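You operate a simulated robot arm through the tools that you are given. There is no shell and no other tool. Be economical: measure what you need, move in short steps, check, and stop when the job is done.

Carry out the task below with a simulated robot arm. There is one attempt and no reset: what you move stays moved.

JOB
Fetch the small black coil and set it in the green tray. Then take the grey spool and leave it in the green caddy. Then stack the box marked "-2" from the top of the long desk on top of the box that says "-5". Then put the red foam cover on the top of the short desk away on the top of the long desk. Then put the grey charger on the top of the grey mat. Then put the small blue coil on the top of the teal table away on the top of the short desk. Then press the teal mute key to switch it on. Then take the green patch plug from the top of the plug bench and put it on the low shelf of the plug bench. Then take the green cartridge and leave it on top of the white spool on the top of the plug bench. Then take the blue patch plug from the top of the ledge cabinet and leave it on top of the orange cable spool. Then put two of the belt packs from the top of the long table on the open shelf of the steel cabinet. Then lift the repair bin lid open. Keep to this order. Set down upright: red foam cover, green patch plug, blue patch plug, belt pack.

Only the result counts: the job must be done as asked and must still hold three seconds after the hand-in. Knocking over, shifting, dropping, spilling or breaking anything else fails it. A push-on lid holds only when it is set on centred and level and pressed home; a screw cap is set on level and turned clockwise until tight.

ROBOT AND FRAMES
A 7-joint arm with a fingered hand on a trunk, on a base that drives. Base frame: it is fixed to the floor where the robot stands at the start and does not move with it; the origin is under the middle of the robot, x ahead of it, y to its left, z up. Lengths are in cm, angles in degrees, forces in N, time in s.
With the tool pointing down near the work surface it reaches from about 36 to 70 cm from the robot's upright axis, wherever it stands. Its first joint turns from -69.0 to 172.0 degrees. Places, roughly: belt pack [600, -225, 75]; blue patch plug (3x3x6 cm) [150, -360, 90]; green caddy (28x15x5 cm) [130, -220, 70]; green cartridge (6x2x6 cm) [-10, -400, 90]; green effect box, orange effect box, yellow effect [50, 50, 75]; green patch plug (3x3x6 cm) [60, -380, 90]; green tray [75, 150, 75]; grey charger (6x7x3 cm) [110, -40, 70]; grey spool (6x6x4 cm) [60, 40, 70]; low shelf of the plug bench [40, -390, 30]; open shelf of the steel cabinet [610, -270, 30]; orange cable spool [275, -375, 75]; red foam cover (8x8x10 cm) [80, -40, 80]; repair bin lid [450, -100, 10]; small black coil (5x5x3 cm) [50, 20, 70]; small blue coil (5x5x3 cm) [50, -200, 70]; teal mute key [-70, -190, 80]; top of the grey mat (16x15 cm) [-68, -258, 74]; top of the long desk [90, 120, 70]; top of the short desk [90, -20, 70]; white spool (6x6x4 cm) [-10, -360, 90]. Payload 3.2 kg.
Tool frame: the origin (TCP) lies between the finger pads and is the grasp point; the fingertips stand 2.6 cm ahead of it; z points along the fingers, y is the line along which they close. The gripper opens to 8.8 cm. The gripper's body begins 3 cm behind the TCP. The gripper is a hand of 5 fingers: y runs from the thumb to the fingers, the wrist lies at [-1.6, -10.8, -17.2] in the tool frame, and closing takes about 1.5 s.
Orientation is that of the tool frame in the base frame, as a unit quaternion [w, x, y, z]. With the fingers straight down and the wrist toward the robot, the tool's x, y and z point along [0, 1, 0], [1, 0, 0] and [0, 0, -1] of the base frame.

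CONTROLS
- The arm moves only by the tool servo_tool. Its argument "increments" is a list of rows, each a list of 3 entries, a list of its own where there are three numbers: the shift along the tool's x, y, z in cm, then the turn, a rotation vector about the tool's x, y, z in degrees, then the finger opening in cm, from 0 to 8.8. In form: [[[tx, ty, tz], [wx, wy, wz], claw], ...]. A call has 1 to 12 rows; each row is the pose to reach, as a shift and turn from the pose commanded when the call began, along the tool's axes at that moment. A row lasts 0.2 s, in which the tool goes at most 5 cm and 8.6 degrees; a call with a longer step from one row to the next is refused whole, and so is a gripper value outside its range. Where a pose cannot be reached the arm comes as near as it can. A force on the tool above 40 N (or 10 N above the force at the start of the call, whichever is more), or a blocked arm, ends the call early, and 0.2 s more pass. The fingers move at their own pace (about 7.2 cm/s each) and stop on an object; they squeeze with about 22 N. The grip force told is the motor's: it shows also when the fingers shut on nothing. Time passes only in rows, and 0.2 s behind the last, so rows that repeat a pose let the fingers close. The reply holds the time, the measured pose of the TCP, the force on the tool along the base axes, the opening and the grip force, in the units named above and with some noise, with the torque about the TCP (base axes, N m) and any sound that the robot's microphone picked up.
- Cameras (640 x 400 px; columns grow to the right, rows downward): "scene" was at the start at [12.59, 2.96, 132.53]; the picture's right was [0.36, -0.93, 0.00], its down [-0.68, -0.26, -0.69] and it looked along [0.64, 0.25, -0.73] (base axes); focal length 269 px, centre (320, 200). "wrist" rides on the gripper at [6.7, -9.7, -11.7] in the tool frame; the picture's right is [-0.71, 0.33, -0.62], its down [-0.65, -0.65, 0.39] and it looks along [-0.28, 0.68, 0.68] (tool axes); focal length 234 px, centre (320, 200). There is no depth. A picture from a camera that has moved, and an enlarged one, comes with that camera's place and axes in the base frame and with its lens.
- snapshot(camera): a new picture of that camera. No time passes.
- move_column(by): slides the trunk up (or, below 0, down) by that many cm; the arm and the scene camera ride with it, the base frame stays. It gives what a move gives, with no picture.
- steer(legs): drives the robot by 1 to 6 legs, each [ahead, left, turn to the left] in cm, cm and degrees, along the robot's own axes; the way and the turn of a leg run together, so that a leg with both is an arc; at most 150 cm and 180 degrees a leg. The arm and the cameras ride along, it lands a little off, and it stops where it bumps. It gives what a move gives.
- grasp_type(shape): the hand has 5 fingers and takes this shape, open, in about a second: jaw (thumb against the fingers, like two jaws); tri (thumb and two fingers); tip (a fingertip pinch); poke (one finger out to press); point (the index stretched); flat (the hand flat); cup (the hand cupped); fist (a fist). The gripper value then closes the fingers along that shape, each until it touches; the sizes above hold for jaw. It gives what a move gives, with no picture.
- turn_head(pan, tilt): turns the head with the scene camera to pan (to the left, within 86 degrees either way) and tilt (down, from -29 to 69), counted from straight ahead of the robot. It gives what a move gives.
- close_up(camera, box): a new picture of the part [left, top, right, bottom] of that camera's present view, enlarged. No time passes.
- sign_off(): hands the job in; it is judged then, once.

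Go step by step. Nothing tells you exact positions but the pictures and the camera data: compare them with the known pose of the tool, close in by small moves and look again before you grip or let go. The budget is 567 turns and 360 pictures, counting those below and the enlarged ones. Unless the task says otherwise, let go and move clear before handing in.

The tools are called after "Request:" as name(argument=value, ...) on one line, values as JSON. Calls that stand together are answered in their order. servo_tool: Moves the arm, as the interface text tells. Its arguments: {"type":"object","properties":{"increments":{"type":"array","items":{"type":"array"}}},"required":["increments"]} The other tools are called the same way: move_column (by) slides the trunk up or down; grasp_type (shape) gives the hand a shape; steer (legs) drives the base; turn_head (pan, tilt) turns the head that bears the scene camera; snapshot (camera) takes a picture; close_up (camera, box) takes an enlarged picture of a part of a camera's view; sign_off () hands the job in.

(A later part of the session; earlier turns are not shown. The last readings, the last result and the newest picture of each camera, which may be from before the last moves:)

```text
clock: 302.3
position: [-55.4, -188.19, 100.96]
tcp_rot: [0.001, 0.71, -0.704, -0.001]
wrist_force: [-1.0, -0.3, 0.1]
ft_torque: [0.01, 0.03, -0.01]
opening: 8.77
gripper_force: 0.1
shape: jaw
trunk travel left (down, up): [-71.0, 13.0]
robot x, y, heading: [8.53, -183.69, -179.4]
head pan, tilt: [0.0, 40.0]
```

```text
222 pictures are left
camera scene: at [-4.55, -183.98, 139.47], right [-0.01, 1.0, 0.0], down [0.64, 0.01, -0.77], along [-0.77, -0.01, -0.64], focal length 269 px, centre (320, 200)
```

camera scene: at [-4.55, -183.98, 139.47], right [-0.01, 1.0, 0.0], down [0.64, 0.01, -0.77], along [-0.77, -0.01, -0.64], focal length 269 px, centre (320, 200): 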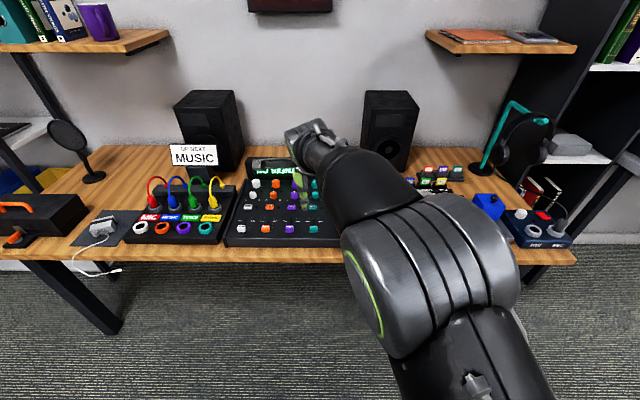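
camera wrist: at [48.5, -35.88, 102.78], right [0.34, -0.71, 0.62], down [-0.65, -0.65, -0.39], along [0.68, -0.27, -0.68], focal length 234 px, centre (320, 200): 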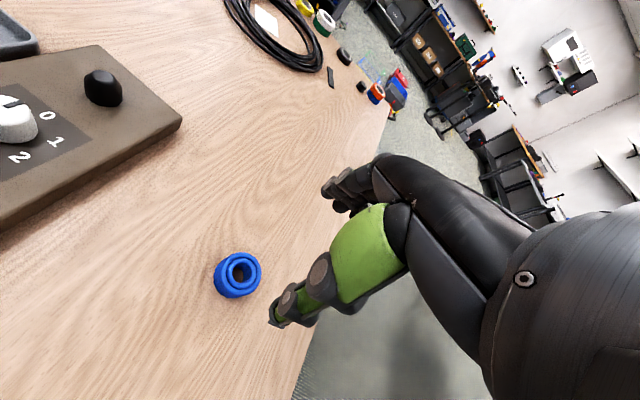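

Request:
close_up(camera="scene", box=[220, 150, 360, 260])

Request:
snapshot(camera="wrist")

```text
3.64 times, centred on (290, 205) of scene
camera zoom: at [-4.55, -183.98, 139.47], right [-0.01, 1.0, 0.0], down [0.64, 0.01, -0.77], along [-0.77, -0.01, -0.64], focal length 977 px, centre (429, 182)
```

zoom: 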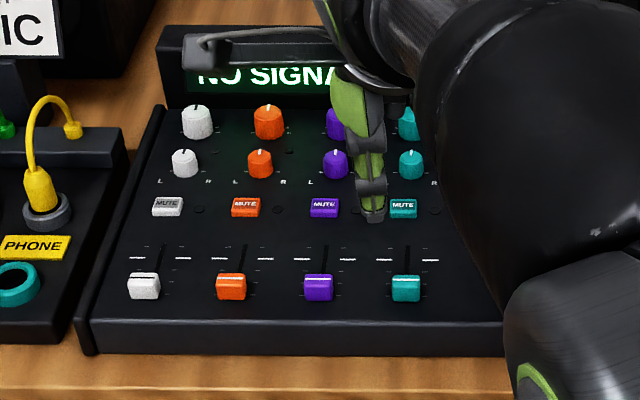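

```text
220 pictures are left
camera wrist: at [-45.69, -194.73, 112.73], right [-0.33, 0.71, 0.62], down [0.65, 0.65, -0.39], along [-0.68, 0.27, -0.68], focal length 234 px, centre (320, 200)
```

wrist: 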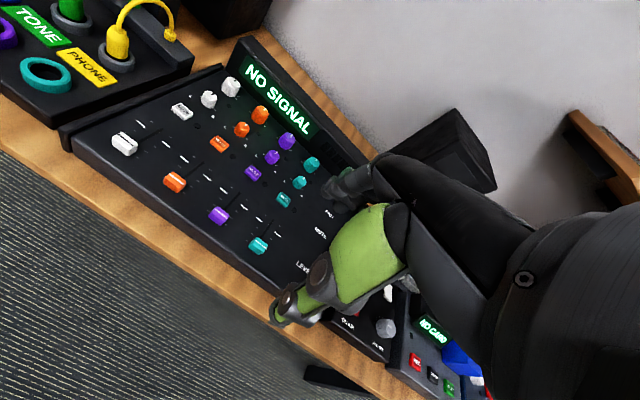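

Teal mute key triangulates to about (−71.8,−187.7,80.5). Switching to the poke shape to see where its fingertip is.

Request:
grasp_type(shape="poke")

Request:
snapshot(camera="wrist")

Request:
close_up(camera="scene", box=[220, 110, 380, 240])

```text
clock: 303.2
position: [-55.46, -188.16, 101.02]
tcp_rot: [0.002, 0.709, -0.705, 0.001]
wrist_force: [-0.7, 0.1, 0.8]
ft_torque: [0.03, 0.01, -0.02]
opening: 0.0
gripper_force: 0.0
shape: poke
trunk travel left (down, up): [-71.0, 13.0]
robot x, y, heading: [8.65, -183.68, -179.1]
head pan, tilt: [0.0, 40.0]
```

```text
219 pictures are left
camera wrist: at [-45.68, -194.75, 112.72], right [-0.33, 0.71, 0.62], down [0.65, 0.65, -0.39], along [-0.68, 0.27, -0.68], focal length 234 px, centre (320, 200)
```

wrist: 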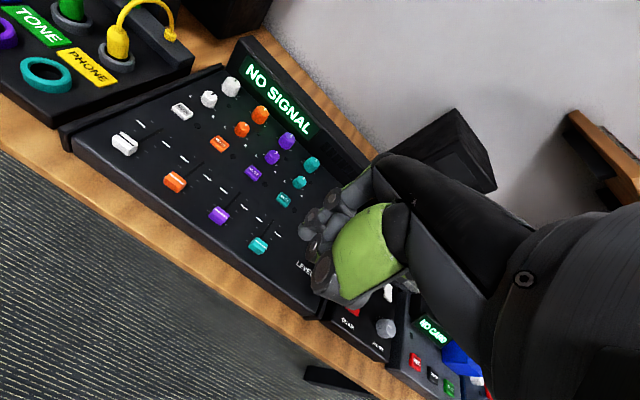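

```text
3.08 times, centred on (300, 175) of scene
camera zoom: at [-4.56, -183.97, 139.47], right [-0.01, 1.0, 0.0], down [0.64, 0.01, -0.77], along [-0.77, -0.01, -0.64], focal length 827 px, centre (382, 277)
```

zoom: 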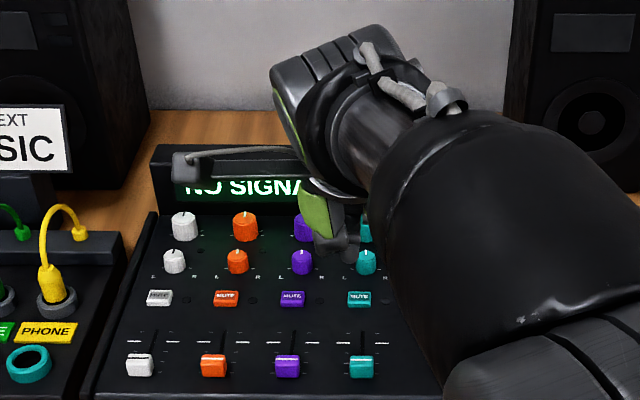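

Request:
close_up(camera="wrist", box=[260, 140, 460, 320])

Request:
grasp_type(shape="point")

Request:
close_up(camera="wrist", box=[260, 140, 460, 320])

```text
2.22 times, centred on (360, 230) of wrist
camera zoom: at [-45.68, -194.75, 112.72], right [-0.33, 0.71, 0.62], down [0.65, 0.65, -0.39], along [-0.68, 0.27, -0.68], focal length 520 px, centre (231, 133)
```

zoom: 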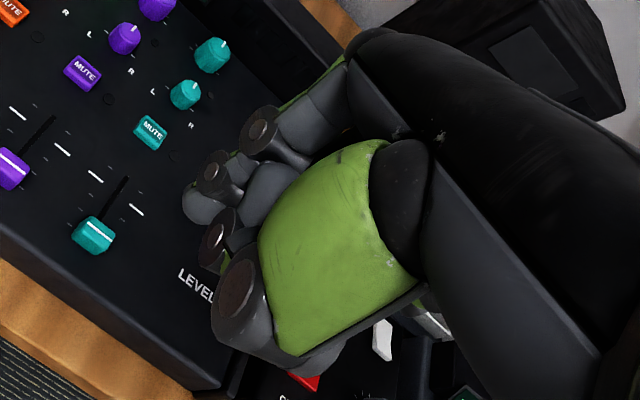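

```text
clock: 304.1
position: [-55.51, -188.0, 101.04]
tcp_rot: [0.001, 0.709, -0.705, -0.001]
wrist_force: [0.3, -0.5, 0.6]
ft_torque: [0.02, 0.0, 0.03]
opening: 0.0
gripper_force: 0.0
shape: point
trunk travel left (down, up): [-71.0, 13.0]
robot x, y, heading: [9.07, -183.53, -179.4]
head pan, tilt: [0.0, 40.0]
```

```text
2.22 times, centred on (360, 230) of wrist
camera zoom: at [-45.68, -194.75, 112.72], right [-0.33, 0.71, 0.62], down [0.65, 0.65, -0.39], along [-0.68, 0.27, -0.68], focal length 520 px, centre (231, 133)
```

zoom: 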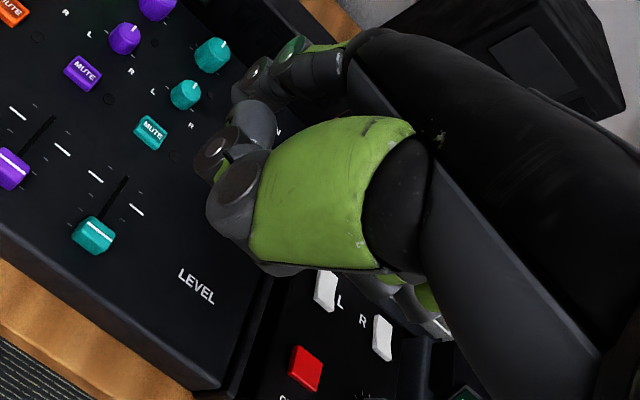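

Poke's tip lies near tool (1.2, 0.6, 2.6). I use poke, drive ahead 12 cm, and hover above the key.

Request:
grasp_type(shape="poke")

Request:
steer(legs=[[13, 0, 0]])

Request:
servo_tool(increments=[[[-0.7, 1.2, 3], [0, 0, 0], 0], [[-1.4, 2.4, 6], [0, 0, 0], 0], [[-1.4, 2.4, 9], [0, 0, 0], 0], [[-1.4, 2.4, 12], [0, 0, 0], 0], [[-1.4, 2.4, 12], [0, 0, 0], 0]])

Request:
close_up(camera="wrist", box=[200, 120, 440, 320])

Request:
close_up(camera="scene", box=[240, 170, 380, 280])

```text
clock: 305.0
position: [-55.4, -188.09, 101.05]
tcp_rot: [0.001, 0.709, -0.705, 0.001]
wrist_force: [-0.6, -0.6, -0.3]
ft_torque: [0.01, 0.0, 0.01]
opening: 0.0
gripper_force: 0.0
shape: poke
trunk travel left (down, up): [-71.0, 13.0]
robot x, y, heading: [8.91, -183.57, -179.4]
head pan, tilt: [0.0, 40.0]
```

```text
clock: 306.3
position: [-68.62, -188.24, 100.95]
tcp_rot: [0.001, 0.709, -0.705, 0.001]
wrist_force: [-0.5, -0.2, -0.2]
ft_torque: [-0.01, 0.01, -0.01]
opening: 0.02
gripper_force: 0.1
shape: poke
trunk travel left (down, up): [-71.0, 13.0]
robot x, y, heading: [-4.31, -184.1, -179.3]
head pan, tilt: [0.0, 40.0]
```

```text
clock: 307.5
position: [-70.93, -186.94, 88.98]
tcp_rot: [0.001, 0.709, -0.705, -0.001]
wrist_force: [0.6, 0.0, -0.5]
ft_torque: [0.0, 0.02, 0.04]
opening: 0.02
gripper_force: 22.1
shape: jaw
trunk travel left (down, up): [-71.0, 13.0]
robot x, y, heading: [-4.26, -184.31, -179.4]
head pan, tilt: [0.0, 40.0]
```

```text
2.00 times, centred on (320, 220) of wrist
camera zoom: at [-61.12, -193.5, 100.73], right [-0.33, 0.71, 0.62], down [0.65, 0.65, -0.39], along [-0.68, 0.27, -0.68], focal length 468 px, centre (320, 160)
```

zoom: 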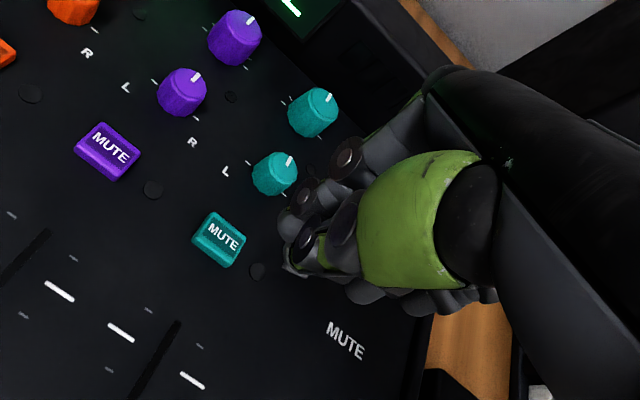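

```text
3.64 times, centred on (310, 225) of scene
camera zoom: at [-17.55, -184.11, 139.48], right [-0.01, 1.0, 0.0], down [0.64, 0.01, -0.77], along [-0.77, -0.01, -0.64], focal length 977 px, centre (356, 109)
```

zoom: 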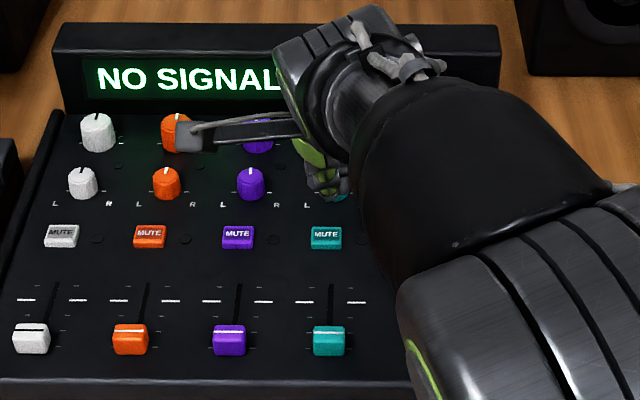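

The gripper value 0 reverted the hand to a closed jaw. Testing poke again with another gripper value.

Request:
grasp_type(shape="poke")

Request:
servo_tool(increments=[[[0, 0, -0.5], [0, 0, 0], 0.02]])

Request:
close_up(camera="wrist", box=[200, 120, 440, 320])

```text
clock: 308.4
position: [-70.83, -186.92, 89.1]
tcp_rot: [0.001, 0.709, -0.705, 0.0]
wrist_force: [-0.3, 0.1, -0.4]
ft_torque: [-0.02, 0.02, -0.05]
opening: 0.0
gripper_force: 0.0
shape: poke
trunk travel left (down, up): [-71.0, 13.0]
robot x, y, heading: [-4.05, -183.91, -179.4]
head pan, tilt: [0.0, 40.0]
```

```text
clock: 308.8
position: [-70.9, -186.9, 89.5]
tcp_rot: [0.002, 0.709, -0.705, 0.0]
wrist_force: [0.8, 0.5, -0.6]
ft_torque: [-0.01, 0.0, 0.01]
opening: 0.26
gripper_force: 0.0
shape: jaw
trunk travel left (down, up): [-71.0, 13.0]
robot x, y, heading: [-3.81, -183.95, -179.7]
head pan, tilt: [0.0, 40.0]
```

```text
2.00 times, centred on (320, 220) of wrist
camera zoom: at [-61.14, -193.53, 101.22], right [-0.33, 0.71, 0.62], down [0.65, 0.65, -0.39], along [-0.68, 0.27, -0.68], focal length 468 px, centre (320, 160)
```

zoom: 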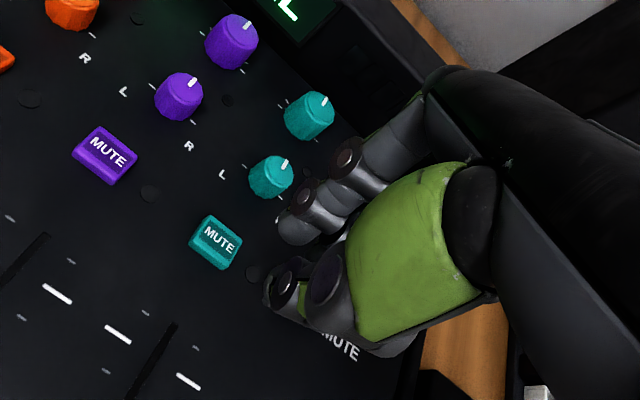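

Any servo row reverts to jaw, so I position with the servo, then set poke and press by lowering the column.

Request:
servo_tool(increments=[[[-0.3, 0.8, 1.5], [0, 0, 0], 0.5], [[-0.3, 0.8, 3.5], [0, 0, 0], 0.5], [[-0.3, 0.8, 3.5], [0, 0, 0], 0.5]])

Request:
grasp_type(shape="poke")

Request:
close_up(camera="wrist", box=[220, 140, 400, 290])

Request:
close_up(camera="scene", box=[280, 180, 360, 250])

```text
clock: 309.6
position: [-71.71, -186.57, 86.14]
tcp_rot: [0.002, 0.709, -0.705, 0.0]
wrist_force: [-0.2, 0.9, -0.2]
ft_torque: [0.03, -0.01, 0.03]
opening: 0.46
gripper_force: 0.1
shape: jaw
trunk travel left (down, up): [-71.0, 13.0]
robot x, y, heading: [-4.12, -184.22, -179.5]
head pan, tilt: [0.0, 40.0]
```

```text
clock: 310.5
position: [-71.64, -186.55, 86.03]
tcp_rot: [0.002, 0.71, -0.705, -0.001]
wrist_force: [0.8, 0.6, 0.6]
ft_torque: [0.03, 0.04, -0.01]
opening: 0.0
gripper_force: 0.1
shape: poke
trunk travel left (down, up): [-71.0, 13.0]
robot x, y, heading: [-4.34, -184.1, -179.9]
head pan, tilt: [0.0, 40.0]
```

```text
2.67 times, centred on (310, 215) of wrist
camera zoom: at [-61.94, -193.17, 97.71], right [-0.33, 0.71, 0.62], down [0.65, 0.65, -0.39], along [-0.68, 0.27, -0.68], focal length 624 px, centre (347, 160)
```

zoom: 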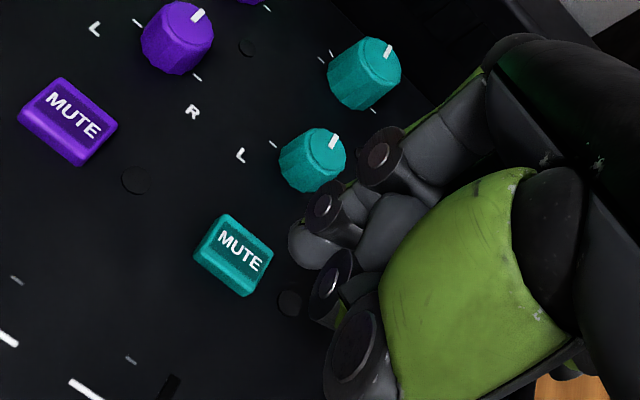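

```text
5.71 times, centred on (320, 215) of scene
camera zoom: at [-17.62, -184.11, 139.47], right [-0.01, 1.0, 0.0], down [0.64, 0.01, -0.77], along [-0.77, -0.01, -0.64], focal length 1536 px, centre (320, 114)
```

zoom: 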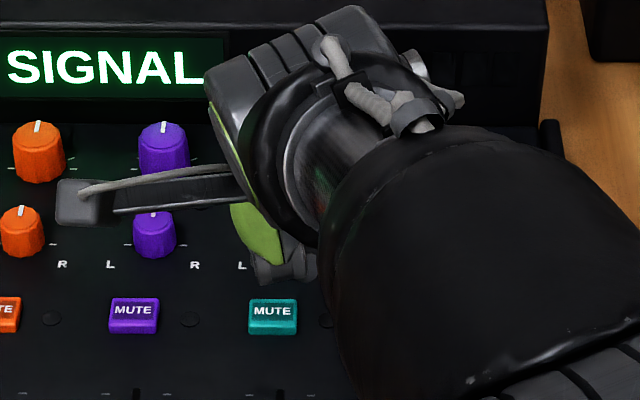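

Key is about (−73.4,−187.6,79.1) and the poke tip about (−72.9,−186.9,82.2). Shifting a little, re-poking and lowering by the column.

Request:
servo_tool(increments=[[[0.7, 0.5, 0], [0, 0, 0], 0.5], [[0.7, 0.5, 0], [0, 0, 0], 0.5]])

Request:
grasp_type(shape="poke")

Request:
move_column(by=-2)

Request:
close_up(camera="wrist", box=[220, 140, 400, 290])

Request:
close_up(camera="scene", box=[280, 180, 360, 250])

```text
clock: 311.1
position: [-72.18, -187.22, 86.21]
tcp_rot: [0.002, 0.709, -0.705, 0.0]
wrist_force: [-0.5, 0.1, 0.2]
ft_torque: [0.03, -0.01, -0.02]
opening: 0.47
gripper_force: 0.1
shape: tri
trunk travel left (down, up): [-71.0, 13.0]
robot x, y, heading: [-3.95, -184.24, -179.6]
head pan, tilt: [0.0, 40.0]
```

```text
clock: 312.0
position: [-72.26, -187.12, 86.02]
tcp_rot: [0.0, 0.709, -0.705, 0.0]
wrist_force: [-0.2, 0.0, 0.5]
ft_torque: [0.02, -0.03, 0.03]
opening: 0.0
gripper_force: 0.1
shape: poke
trunk travel left (down, up): [-71.0, 13.0]
robot x, y, heading: [-4.46, -184.08, -179.5]
head pan, tilt: [0.0, 40.0]
```

```text
clock: 312.7
position: [-72.2, -187.22, 84.07]
tcp_rot: [0.001, 0.709, -0.705, -0.002]
wrist_force: [-0.7, -0.4, 0.5]
ft_torque: [-0.03, -0.01, -0.04]
opening: 0.0
gripper_force: 0.0
shape: poke
trunk travel left (down, up): [-69.0, 15.0]
robot x, y, heading: [-3.96, -184.51, -179.1]
head pan, tilt: [0.0, 40.0]
```

```text
2.67 times, centred on (310, 215) of wrist
camera zoom: at [-62.47, -193.88, 95.74], right [-0.33, 0.71, 0.62], down [0.65, 0.65, -0.39], along [-0.68, 0.27, -0.68], focal length 624 px, centre (347, 160)
```

zoom: 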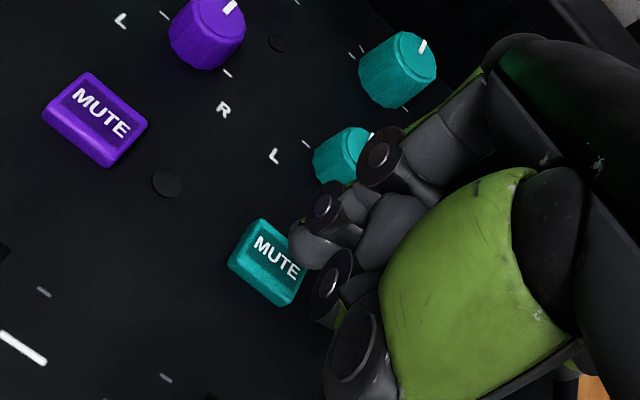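

```text
5.71 times, centred on (320, 215) of scene
camera zoom: at [-17.59, -184.11, 137.47], right [-0.01, 1.0, 0.0], down [0.64, 0.01, -0.77], along [-0.77, -0.01, -0.64], focal length 1536 px, centre (320, 114)
```

zoom: 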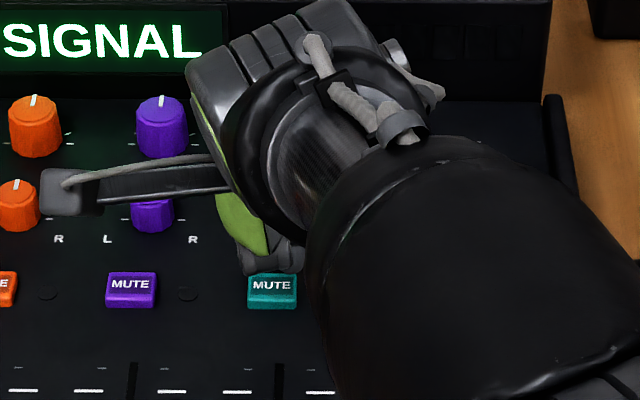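

The tip lines up over the key. Lowering in small column steps while checking force and any change.

Request:
move_column(by=-1.2)

Request:
close_up(camera="wrist", box=[220, 140, 400, 290])

```text
clock: 313.3
position: [-72.22, -187.22, 82.79]
tcp_rot: [0.002, 0.709, -0.705, -0.001]
wrist_force: [-0.3, 0.8, -0.1]
ft_torque: [0.04, 0.0, 0.01]
opening: 0.0
gripper_force: 0.0
shape: poke
trunk travel left (down, up): [-67.8, 16.2]
robot x, y, heading: [-4.24, -183.94, -179.3]
head pan, tilt: [0.0, 40.0]
```

```text
2.67 times, centred on (310, 215) of wrist
camera zoom: at [-62.47, -193.88, 94.53], right [-0.33, 0.71, 0.62], down [0.65, 0.65, -0.39], along [-0.68, 0.27, -0.68], focal length 624 px, centre (347, 160)
```

zoom: 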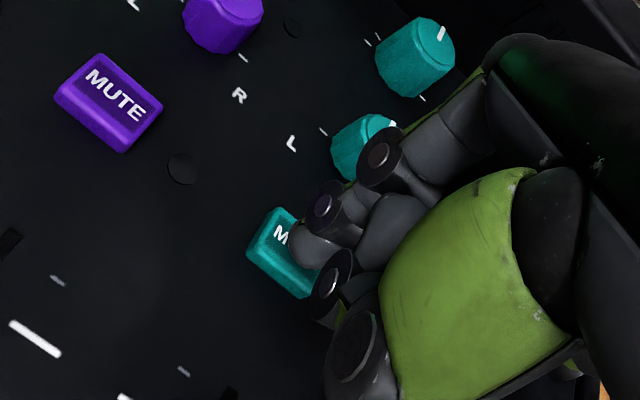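

Request:
move_column(by=-0.8)

Request:
close_up(camera="wrist", box=[220, 140, 400, 290])

Request:
close_up(camera="scene", box=[280, 180, 360, 250])

```text
clock: 313.8
position: [-72.27, -187.26, 82.04]
tcp_rot: [0.002, 0.709, -0.706, -0.001]
wrist_force: [-0.8, -0.4, -0.5]
ft_torque: [-0.03, 0.01, -0.03]
opening: 0.0
gripper_force: 0.1
shape: poke
trunk travel left (down, up): [-67.0, 17.0]
robot x, y, heading: [-3.99, -184.04, -179.7]
head pan, tilt: [0.0, 40.0]
```

```text
2.67 times, centred on (310, 215) of wrist
camera zoom: at [-62.48, -193.88, 93.73], right [-0.33, 0.71, 0.62], down [0.65, 0.65, -0.39], along [-0.68, 0.27, -0.68], focal length 624 px, centre (347, 160)
```

zoom: 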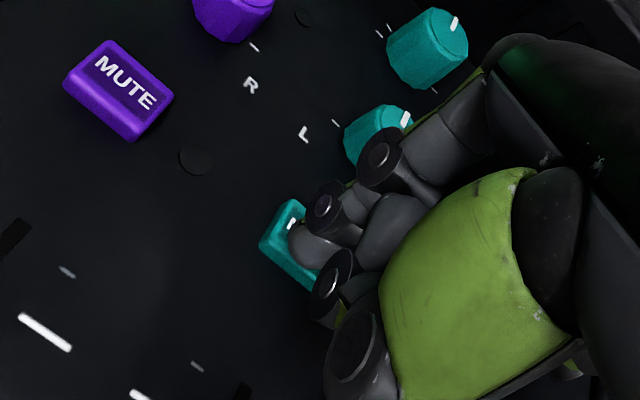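

```text
5.71 times, centred on (320, 215) of scene
camera zoom: at [-17.6, -184.11, 135.47], right [-0.01, 1.0, 0.0], down [0.64, 0.01, -0.77], along [-0.77, -0.01, -0.64], focal length 1536 px, centre (320, 114)
```

zoom: 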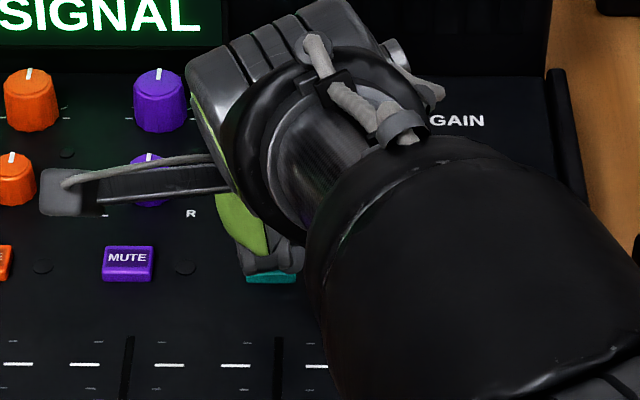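

Request:
move_column(by=-0.6)

Request:
close_up(camera="wrist", box=[220, 140, 400, 290])

```text
clock: 314.4
position: [-72.19, -187.31, 81.41]
tcp_rot: [0.001, 0.708, -0.706, -0.001]
wrist_force: [0.4, 0.0, 0.2]
ft_torque: [0.0, -0.02, -0.01]
opening: 0.03
gripper_force: 0.2
shape: poke
trunk travel left (down, up): [-66.4, 17.6]
robot x, y, heading: [-4.28, -184.15, -179.3]
head pan, tilt: [0.0, 40.0]
```

```text
2.67 times, centred on (310, 215) of wrist
camera zoom: at [-62.48, -193.88, 93.13], right [-0.33, 0.71, 0.62], down [0.65, 0.65, -0.39], along [-0.68, 0.27, -0.68], focal length 624 px, centre (347, 160)
```

zoom: 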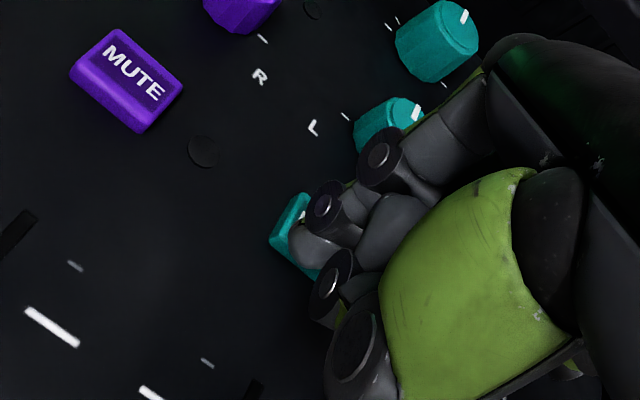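

Request:
move_column(by=-0.5)

Request:
close_up(camera="scene", box=[280, 180, 360, 250])

```text
clock: 314.9
position: [-72.28, -187.18, 80.89]
tcp_rot: [0.002, 0.709, -0.705, -0.001]
wrist_force: [0.3, 0.2, -0.9]
ft_torque: [0.01, -0.02, 0.05]
opening: 0.01
gripper_force: 0.0
shape: poke
trunk travel left (down, up): [-65.9, 18.1]
robot x, y, heading: [-4.22, -184.02, -179.4]
head pan, tilt: [0.0, 40.0]
```

```text
5.71 times, centred on (320, 215) of scene
camera zoom: at [-17.61, -184.11, 134.37], right [-0.01, 1.0, 0.0], down [0.64, 0.01, -0.77], along [-0.77, -0.01, -0.64], focal length 1536 px, centre (320, 114)
```

zoom: 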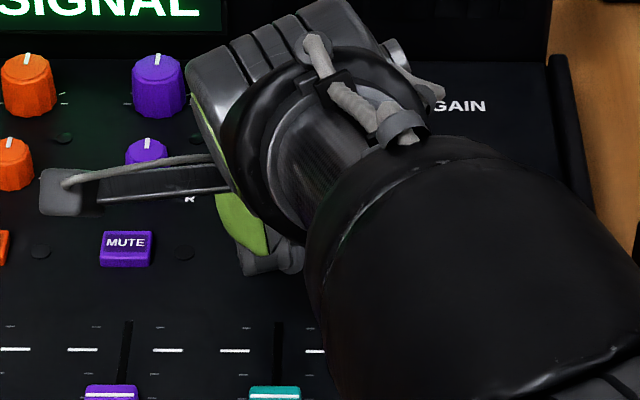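

Request:
move_column(by=-0.5)

Request:
close_up(camera="wrist", box=[260, 160, 380, 260])

```text
clock: 315.5
position: [-72.25, -187.3, 80.45]
tcp_rot: [0.002, 0.709, -0.705, -0.001]
wrist_force: [0.9, -0.9, 0.2]
ft_torque: [-0.01, -0.01, 0.0]
opening: 0.0
gripper_force: 0.0
shape: poke
trunk travel left (down, up): [-65.4, 18.6]
robot x, y, heading: [-4.17, -184.0, -179.4]
head pan, tilt: [0.0, 40.0]
```

```text
4.00 times, centred on (320, 210) of wrist
camera zoom: at [-62.48, -193.88, 92.13], right [-0.33, 0.71, 0.62], down [0.65, 0.65, -0.39], along [-0.68, 0.27, -0.68], focal length 937 px, centre (320, 160)
```

zoom: 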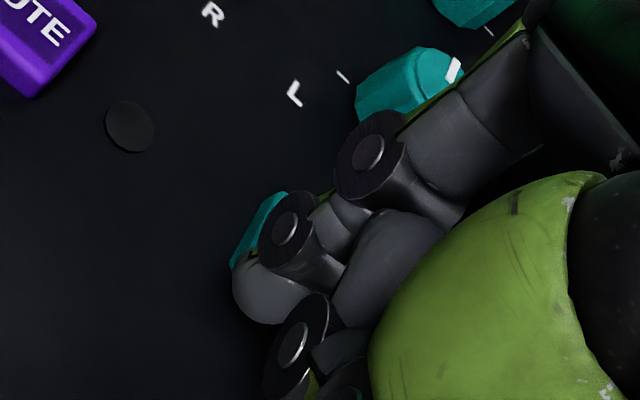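

Request:
move_column(by=-0.5)

Request:
close_up(camera="wrist", box=[260, 160, 380, 260])

```text
clock: 316.0
position: [-72.17, -187.27, 80.13]
tcp_rot: [0.003, 0.71, -0.704, -0.003]
wrist_force: [-0.5, -0.6, 9.2]
ft_torque: [0.11, 0.01, 0.01]
opening: 0.0
gripper_force: 0.2
shape: poke
trunk travel left (down, up): [-64.9, 19.1]
robot x, y, heading: [-4.08, -184.16, -179.5]
head pan, tilt: [0.0, 40.0]
```

```text
4.00 times, centred on (320, 210) of wrist
camera zoom: at [-62.43, -193.87, 91.85], right [-0.33, 0.71, 0.62], down [0.65, 0.65, -0.4], along [-0.69, 0.27, -0.67], focal length 937 px, centre (320, 160)
```

zoom: 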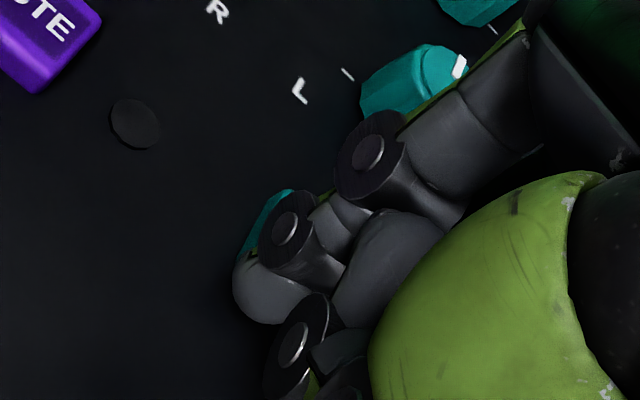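

Contact of 9 N. I raise to see whether the key's indicator has lit.

Request:
move_column(by=4)

Request:
close_up(camera="wrist", box=[220, 140, 400, 290])

Request:
close_up(camera="scene", box=[260, 170, 380, 270])

```text
clock: 316.8
position: [-72.2, -187.24, 84.01]
tcp_rot: [0.002, 0.709, -0.705, 0.001]
wrist_force: [0.7, -1.0, -0.4]
ft_torque: [0.0, 0.01, -0.06]
opening: 0.0
gripper_force: 0.0
shape: poke
trunk travel left (down, up): [-68.9, 15.1]
robot x, y, heading: [-4.2, -184.07, -179.6]
head pan, tilt: [0.0, 40.0]
```

```text
2.67 times, centred on (310, 215) of wrist
camera zoom: at [-62.51, -193.87, 95.59], right [-0.34, 0.71, 0.62], down [0.65, 0.65, -0.39], along [-0.68, 0.27, -0.68], focal length 624 px, centre (347, 160)
```

zoom: 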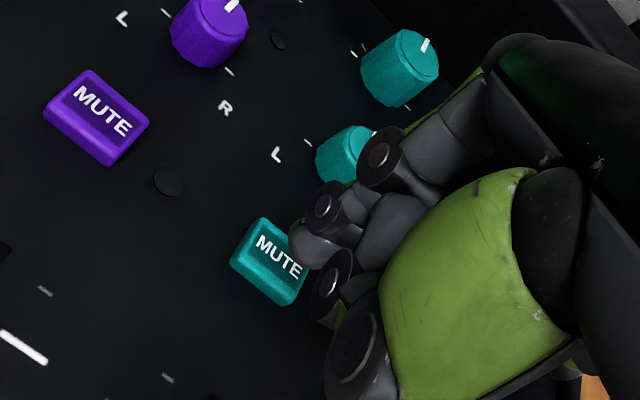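

```text
4.00 times, centred on (320, 220) of scene
camera zoom: at [-17.66, -184.1, 137.37], right [-0.01, 1.0, 0.0], down [0.64, 0.01, -0.77], along [-0.77, -0.01, -0.64], focal length 1075 px, centre (320, 120)
```

zoom: 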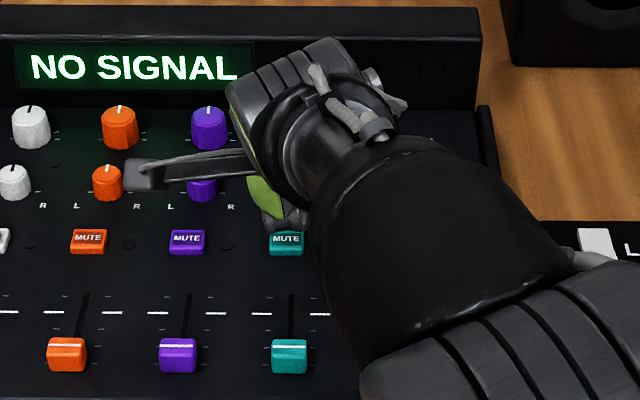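

Request:
servo_tool(increments=[[[0, 0, -3], [0, 0, 0], 0.5], [[-3, 0, -5], [0, 0, 0], 0.5], [[-6, 0, -5], [0, 0, 0], 0.5], [[-6, 0, -5], [0, 0, 0], 0.5]])

Request:
close_up(camera="wrist", box=[140, 120, 380, 300])

```text
clock: 317.8
position: [-72.13, -181.29, 88.94]
tcp_rot: [0.001, 0.709, -0.705, -0.001]
wrist_force: [0.5, 0.4, -0.1]
ft_torque: [0.02, 0.0, 0.01]
opening: 0.49
gripper_force: 0.2
shape: tri
trunk travel left (down, up): [-68.9, 15.1]
robot x, y, heading: [-4.52, -184.38, -179.3]
head pan, tilt: [0.0, 40.0]
```

```text
2.22 times, centred on (260, 210) of wrist
camera zoom: at [-62.42, -187.94, 100.64], right [-0.33, 0.71, 0.62], down [0.65, 0.65, -0.39], along [-0.68, 0.27, -0.68], focal length 520 px, centre (453, 178)
```

zoom: 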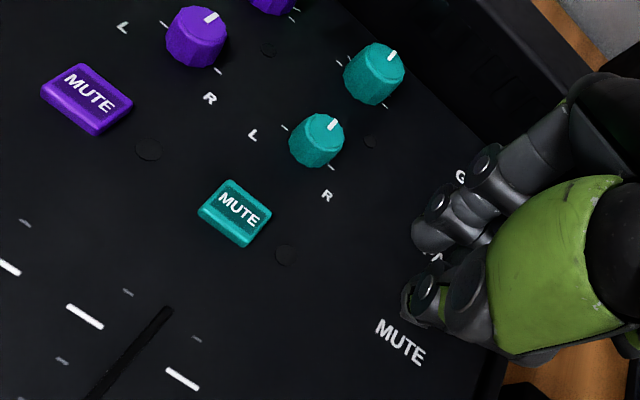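

Request:
close_up(camera="wrist", box=[145, 140, 285, 245])

```text
3.81 times, centred on (215, 192) of wrist
camera zoom: at [-62.42, -187.94, 100.64], right [-0.33, 0.71, 0.62], down [0.65, 0.65, -0.39], along [-0.68, 0.27, -0.68], focal length 892 px, centre (720, 229)
```

zoom: 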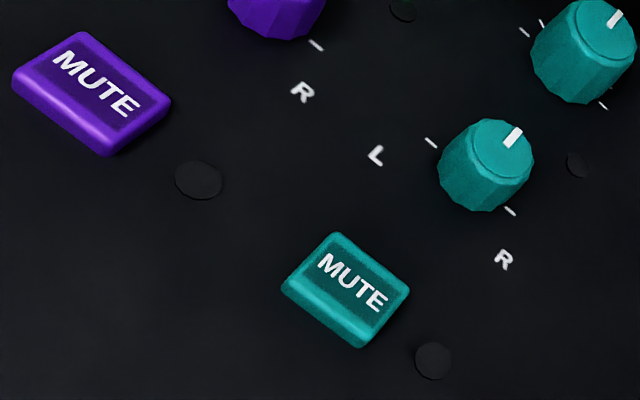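

The key is actually about (−74.5,−187.5, top 77.2) and is unlit, so I pressed its front edge. Shifting 1 cm farther and pressing again.

Request:
servo_tool(increments=[[[3, 0.5, 0], [0, 0, 0], 0.5], [[5.6, 1.1, 0], [0, 0, 0], 0.5], [[5.6, 1.1, 3], [0, 0, 0], 0.5], [[5.6, 1.1, 4], [0, 0, 0], 0.5], [[5.6, 1.1, 4], [0, 0, 0], 0.5]])

Request:
grasp_type(shape="poke")

Request:
move_column(by=-3.5)

Request:
close_up(camera="wrist", box=[240, 140, 400, 270])

```text
clock: 319.0
position: [-73.38, -187.03, 84.9]
tcp_rot: [0.002, 0.71, -0.704, -0.001]
wrist_force: [-0.1, 0.1, -0.4]
ft_torque: [0.01, 0.0, 0.0]
opening: 0.45
gripper_force: 0.0
shape: tri
trunk travel left (down, up): [-68.9, 15.1]
robot x, y, heading: [-4.13, -184.05, -179.6]
head pan, tilt: [0.0, 40.0]
```

```text
clock: 319.9
position: [-73.36, -186.87, 85.09]
tcp_rot: [0.002, 0.709, -0.705, -0.001]
wrist_force: [-1.1, 0.2, -0.1]
ft_torque: [0.01, 0.0, 0.01]
opening: 0.0
gripper_force: 0.1
shape: poke
trunk travel left (down, up): [-68.9, 15.1]
robot x, y, heading: [-4.14, -184.07, -179.5]
head pan, tilt: [0.0, 40.0]
```

```text
clock: 320.7
position: [-73.33, -186.86, 81.43]
tcp_rot: [0.002, 0.709, -0.705, 0.0]
wrist_force: [-1.1, -1.2, 0.0]
ft_torque: [-0.01, 0.03, -0.01]
opening: 0.02
gripper_force: 0.0
shape: poke
trunk travel left (down, up): [-65.4, 18.6]
robot x, y, heading: [-4.32, -184.15, -179.4]
head pan, tilt: [0.0, 40.0]
```

```text
3.08 times, centred on (320, 205) of wrist
camera zoom: at [-63.58, -193.52, 93.11], right [-0.33, 0.71, 0.62], down [0.65, 0.65, -0.39], along [-0.68, 0.27, -0.68], focal length 720 px, centre (320, 185)
```

zoom: 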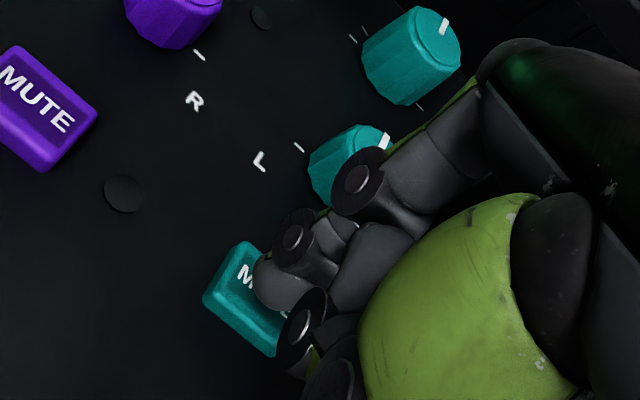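

Request:
move_column(by=-1.3)

Request:
move_column(by=-0.4)

Request:
close_up(camera="wrist", box=[240, 140, 400, 270])

```text
clock: 321.3
position: [-73.34, -186.88, 80.38]
tcp_rot: [0.004, 0.71, -0.704, -0.002]
wrist_force: [-1.4, -0.2, 8.2]
ft_torque: [0.1, 0.03, 0.02]
opening: 0.0
gripper_force: 0.1
shape: poke
trunk travel left (down, up): [-64.1, 19.9]
robot x, y, heading: [-4.37, -184.03, -179.3]
head pan, tilt: [0.0, 40.0]
heard: click
```

```text
clock: 321.9
position: [-73.35, -186.95, 80.29]
tcp_rot: [0.006, 0.71, -0.705, -0.003]
wrist_force: [-2.9, 0.1, 19.5]
ft_torque: [0.22, 0.11, 0.04]
opening: 0.0
gripper_force: 0.0
shape: poke
trunk travel left (down, up): [-63.7, 20.3]
robot x, y, heading: [-4.56, -184.02, -179.4]
head pan, tilt: [0.0, 40.0]
```

```text
3.08 times, centred on (320, 205) of wrist
camera zoom: at [-63.44, -193.5, 91.82], right [-0.33, 0.71, 0.63], down [0.64, 0.65, -0.4], along [-0.69, 0.27, -0.67], focal length 720 px, centre (320, 185)
```

zoom: 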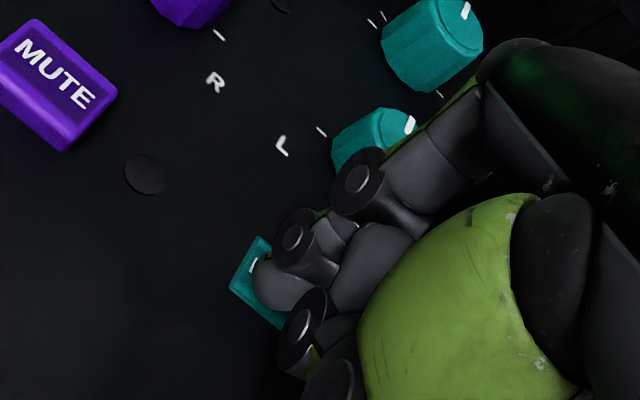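

A click was heard. Raising to check the indicator.

Request:
move_column(by=7)

Request:
servo_tool(increments=[[[0, 0, -3], [0, 0, 0], 0.5], [[-3, 0, -3], [0, 0, 0], 0.5], [[-6, 0, -3], [0, 0, 0], 0.5], [[-6, 0, -3], [0, 0, 0], 0.5]])

Request:
close_up(camera="wrist", box=[140, 120, 380, 300])

```text
clock: 322.9
position: [-73.2, -186.95, 86.61]
tcp_rot: [0.002, 0.709, -0.705, 0.0]
wrist_force: [-0.5, -0.2, -0.7]
ft_torque: [0.05, -0.01, 0.0]
opening: 0.01
gripper_force: 0.0
shape: poke
trunk travel left (down, up): [-70.7, 13.3]
robot x, y, heading: [-4.01, -183.9, -179.3]
head pan, tilt: [0.0, 40.0]
```

```text
clock: 323.9
position: [-73.42, -180.98, 89.71]
tcp_rot: [0.002, 0.709, -0.705, -0.001]
wrist_force: [-0.4, 0.2, 0.1]
ft_torque: [-0.02, 0.0, -0.01]
opening: 0.47
gripper_force: 0.0
shape: tri
trunk travel left (down, up): [-70.7, 13.3]
robot x, y, heading: [-4.19, -184.21, -179.5]
head pan, tilt: [0.0, 40.0]
```

```text
2.22 times, centred on (260, 210) of wrist
camera zoom: at [-63.61, -187.58, 101.46], right [-0.33, 0.71, 0.62], down [0.65, 0.65, -0.39], along [-0.68, 0.27, -0.68], focal length 520 px, centre (453, 178)
```

zoom: 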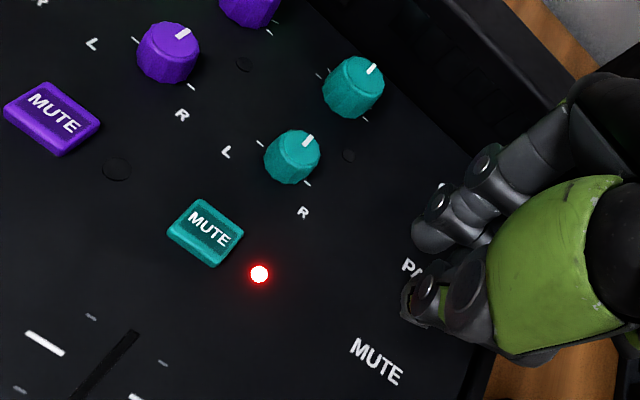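

The mute LED is lit. Next: the plug bench on the south wall. Backing off, turning to face −y, and surveying.

Request:
steer(legs=[[-20, 0, 0], [0, 0, 90], [105, 0, 0]])

Request:
turn_head(pan=25, tilt=30)

Request:
snapshot(camera="scene")

```text
clock: 334.4
position: [15.58, -358.24, 90.28]
tcp_rot: [0.005, 1.0, 0.008, 0.001]
wrist_force: [0.4, 14.5, 14.0]
ft_torque: [0.09, -0.02, -0.05]
opening: 0.22
gripper_force: 0.1
shape: tri
trunk travel left (down, up): [-70.7, 13.3]
robot x, y, heading: [18.1, -289.2, -88.9]
head pan, tilt: [0.0, 40.0]
```

```text
clock: 335.3
position: [15.36, -358.12, 90.28]
tcp_rot: [0.004, 1.0, 0.009, 0.001]
wrist_force: [-0.6, 16.4, 11.9]
ft_torque: [0.16, 0.03, -0.04]
opening: 0.25
gripper_force: 0.1
shape: tri
trunk travel left (down, up): [-70.7, 13.3]
robot x, y, heading: [18.12, -289.47, -88.9]
head pan, tilt: [25.0, 30.0]
```

```text
194 pictures are left
camera scene: at [22.07, -301.68, 140.78], right [-0.9, -0.44, 0.0], down [-0.22, 0.44, -0.87], along [0.38, -0.78, -0.5], focal length 269 px, centre (320, 200)
```

scene: 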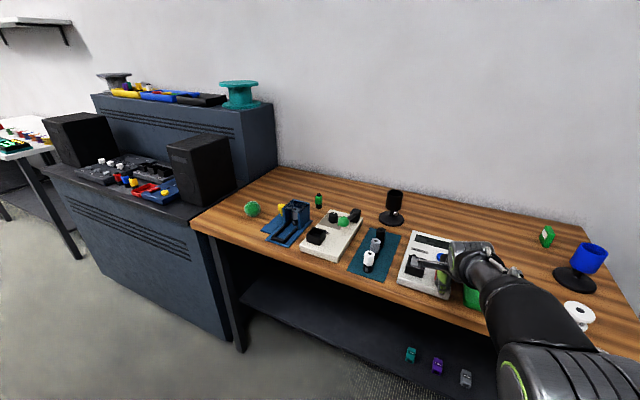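

The hand touched something on the bench (14 N). I back off right away and look.

Request:
steer(legs=[[-12, 0, 0]])

Request:
move_column(by=10)

Request:
snapshot(camera="wrist")

Request:
close_up(camera="scene", box=[280, 180, 520, 330])

```text
clock: 336.6
position: [15.09, -346.66, 89.87]
tcp_rot: [0.002, 1.0, 0.007, 0.001]
wrist_force: [0.5, 0.3, 0.2]
ft_torque: [0.0, 0.02, -0.03]
opening: 0.49
gripper_force: 0.1
shape: tri
trunk travel left (down, up): [-70.7, 13.3]
robot x, y, heading: [17.64, -277.12, -88.9]
head pan, tilt: [25.0, 30.0]
```

```text
clock: 337.9
position: [15.1, -346.66, 99.73]
tcp_rot: [0.001, 1.0, 0.007, 0.001]
wrist_force: [0.5, 0.3, 0.3]
ft_torque: [0.02, -0.03, 0.01]
opening: 0.47
gripper_force: 0.0
shape: tri
trunk travel left (down, up): [-80.7, 3.3]
robot x, y, heading: [17.8, -277.72, -88.8]
head pan, tilt: [25.0, 30.0]
```

```text
193 pictures are left
camera wrist: at [21.54, -336.8, 111.49], right [-0.7, -0.34, 0.62], down [-0.66, 0.64, -0.39], along [-0.27, -0.69, -0.68], focal length 234 px, centre (320, 200)
```

wrist: 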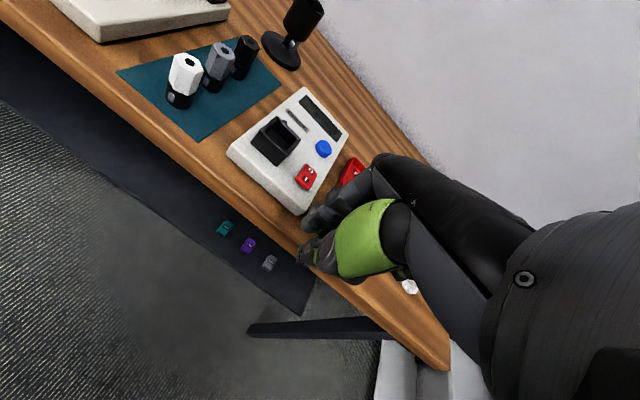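

```text
2.67 times, centred on (400, 255) of scene
camera zoom: at [21.84, -290.51, 150.7], right [-0.9, -0.44, 0.0], down [-0.22, 0.45, -0.87], along [0.38, -0.78, -0.5], focal length 717 px, centre (107, 53)
```

zoom: 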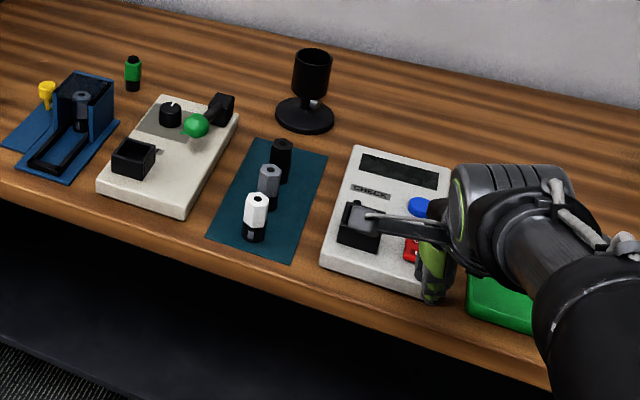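

Request:
close_up(camera="wrist", box=[110, 20, 370, 230])

```text
1.90 times, centred on (240, 125) of wrist
camera zoom: at [21.54, -336.8, 111.49], right [-0.7, -0.34, 0.62], down [-0.66, 0.64, -0.39], along [-0.27, -0.69, -0.68], focal length 446 px, centre (472, 343)
```

zoom: 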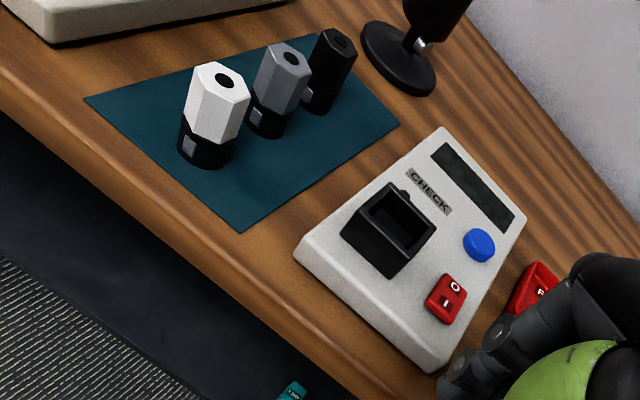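

The checker board looks in place (no click heard). The green patch plug is at about (63,−385), bench top ≈86.5. I'll approach higher and in steps.

Request:
steer(legs=[[0, 41, -1.2]])

Request:
steer(legs=[[25, 0, 0]])

Request:
turn_head(pan=10, tilt=40)

Request:
snapshot(camera="scene")

Request:
snapshot(camera="wrist")

```text
clock: 340.4
position: [54.43, -346.15, 99.82]
tcp_rot: [0.001, 1.0, -0.004, 0.002]
wrist_force: [-0.1, 0.3, -0.7]
ft_torque: [0.0, 0.0, 0.0]
opening: 0.51
gripper_force: 0.0
shape: tri
trunk travel left (down, up): [-80.7, 3.3]
robot x, y, heading: [58.64, -277.39, -90.2]
head pan, tilt: [25.0, 30.0]
```

```text
clock: 342.2
position: [54.34, -371.17, 99.84]
tcp_rot: [0.002, 1.0, -0.003, 0.001]
wrist_force: [0.2, -0.1, 0.6]
ft_torque: [-0.01, 0.01, 0.01]
opening: 0.46
gripper_force: 0.0
shape: tri
trunk travel left (down, up): [-80.7, 3.3]
robot x, y, heading: [58.32, -302.41, -90.0]
head pan, tilt: [25.0, 30.0]
```

```text
clock: 343.0
position: [54.45, -371.2, 99.79]
tcp_rot: [0.001, 1.0, -0.003, 0.001]
wrist_force: [-0.8, -0.7, -0.6]
ft_torque: [0.0, -0.01, -0.01]
opening: 0.49
gripper_force: 0.1
shape: tri
trunk travel left (down, up): [-80.7, 3.3]
robot x, y, heading: [58.35, -302.19, -90.0]
head pan, tilt: [10.0, 40.0]
```

```text
190 pictures are left
camera scene: at [60.05, -315.43, 149.18], right [-0.98, -0.17, 0.0], down [-0.11, 0.63, -0.77], along [0.13, -0.75, -0.64], focal length 269 px, centre (320, 200)
```

scene: 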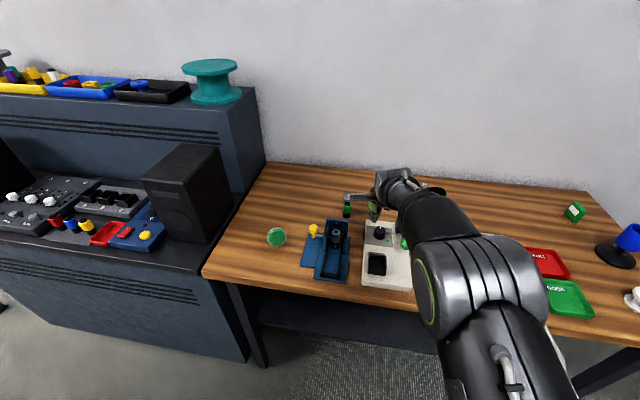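

```text
189 pictures are left
camera wrist: at [61.13, -361.55, 111.52], right [-0.71, -0.32, 0.62], down [-0.64, 0.66, -0.39], along [-0.28, -0.68, -0.68], focal length 234 px, centre (320, 200)
```

wrist: 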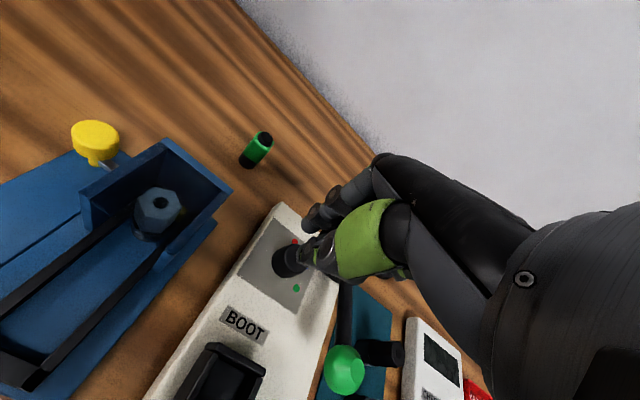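

Green plug is at about (63,−384). Setting jaw and driving the hand above it.

Request:
grasp_type(shape="jaw")

Request:
steer(legs=[[10, 8.5, 0]])

Request:
snapshot(camera="wrist")

Request:
close_up(camera="scene", box=[220, 130, 460, 290])

```text
clock: 343.9
position: [54.52, -371.28, 99.75]
tcp_rot: [0.002, 1.0, -0.002, 0.001]
wrist_force: [0.7, 0.3, 0.3]
ft_torque: [0.02, -0.02, 0.02]
opening: 8.8
gripper_force: 0.1
shape: jaw
trunk travel left (down, up): [-80.7, 3.3]
robot x, y, heading: [58.47, -302.14, -89.9]
head pan, tilt: [10.0, 40.0]
```

```text
clock: 345.2
position: [62.94, -381.26, 99.87]
tcp_rot: [0.002, 1.0, -0.004, 0.001]
wrist_force: [0.4, -0.8, -0.2]
ft_torque: [0.01, 0.0, -0.01]
opening: 8.79
gripper_force: 0.1
shape: jaw
trunk travel left (down, up): [-80.7, 3.3]
robot x, y, heading: [67.0, -312.17, -90.1]
head pan, tilt: [10.0, 40.0]
```

```text
188 pictures are left
camera wrist: at [69.57, -371.55, 111.54], right [-0.71, -0.32, 0.62], down [-0.64, 0.66, -0.39], along [-0.28, -0.68, -0.68], focal length 234 px, centre (320, 200)
```

wrist: 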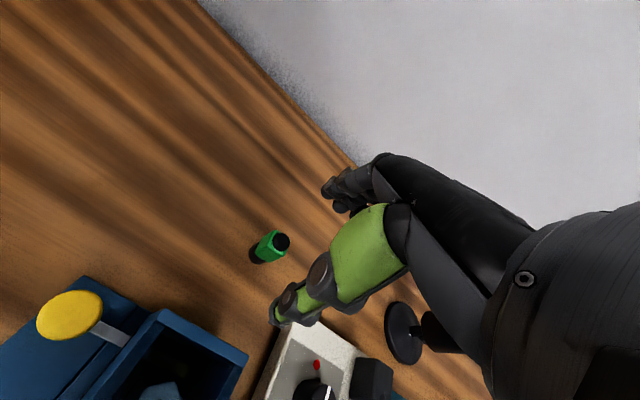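

```text
2.50 times, centred on (340, 210) of scene
camera zoom: at [68.49, -325.41, 149.18], right [-0.99, -0.17, 0.0], down [-0.11, 0.63, -0.77], along [0.13, -0.75, -0.64], focal length 672 px, centre (270, 175)
```

zoom: 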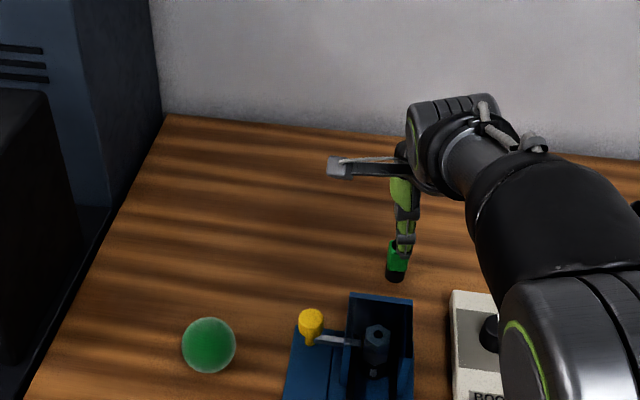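

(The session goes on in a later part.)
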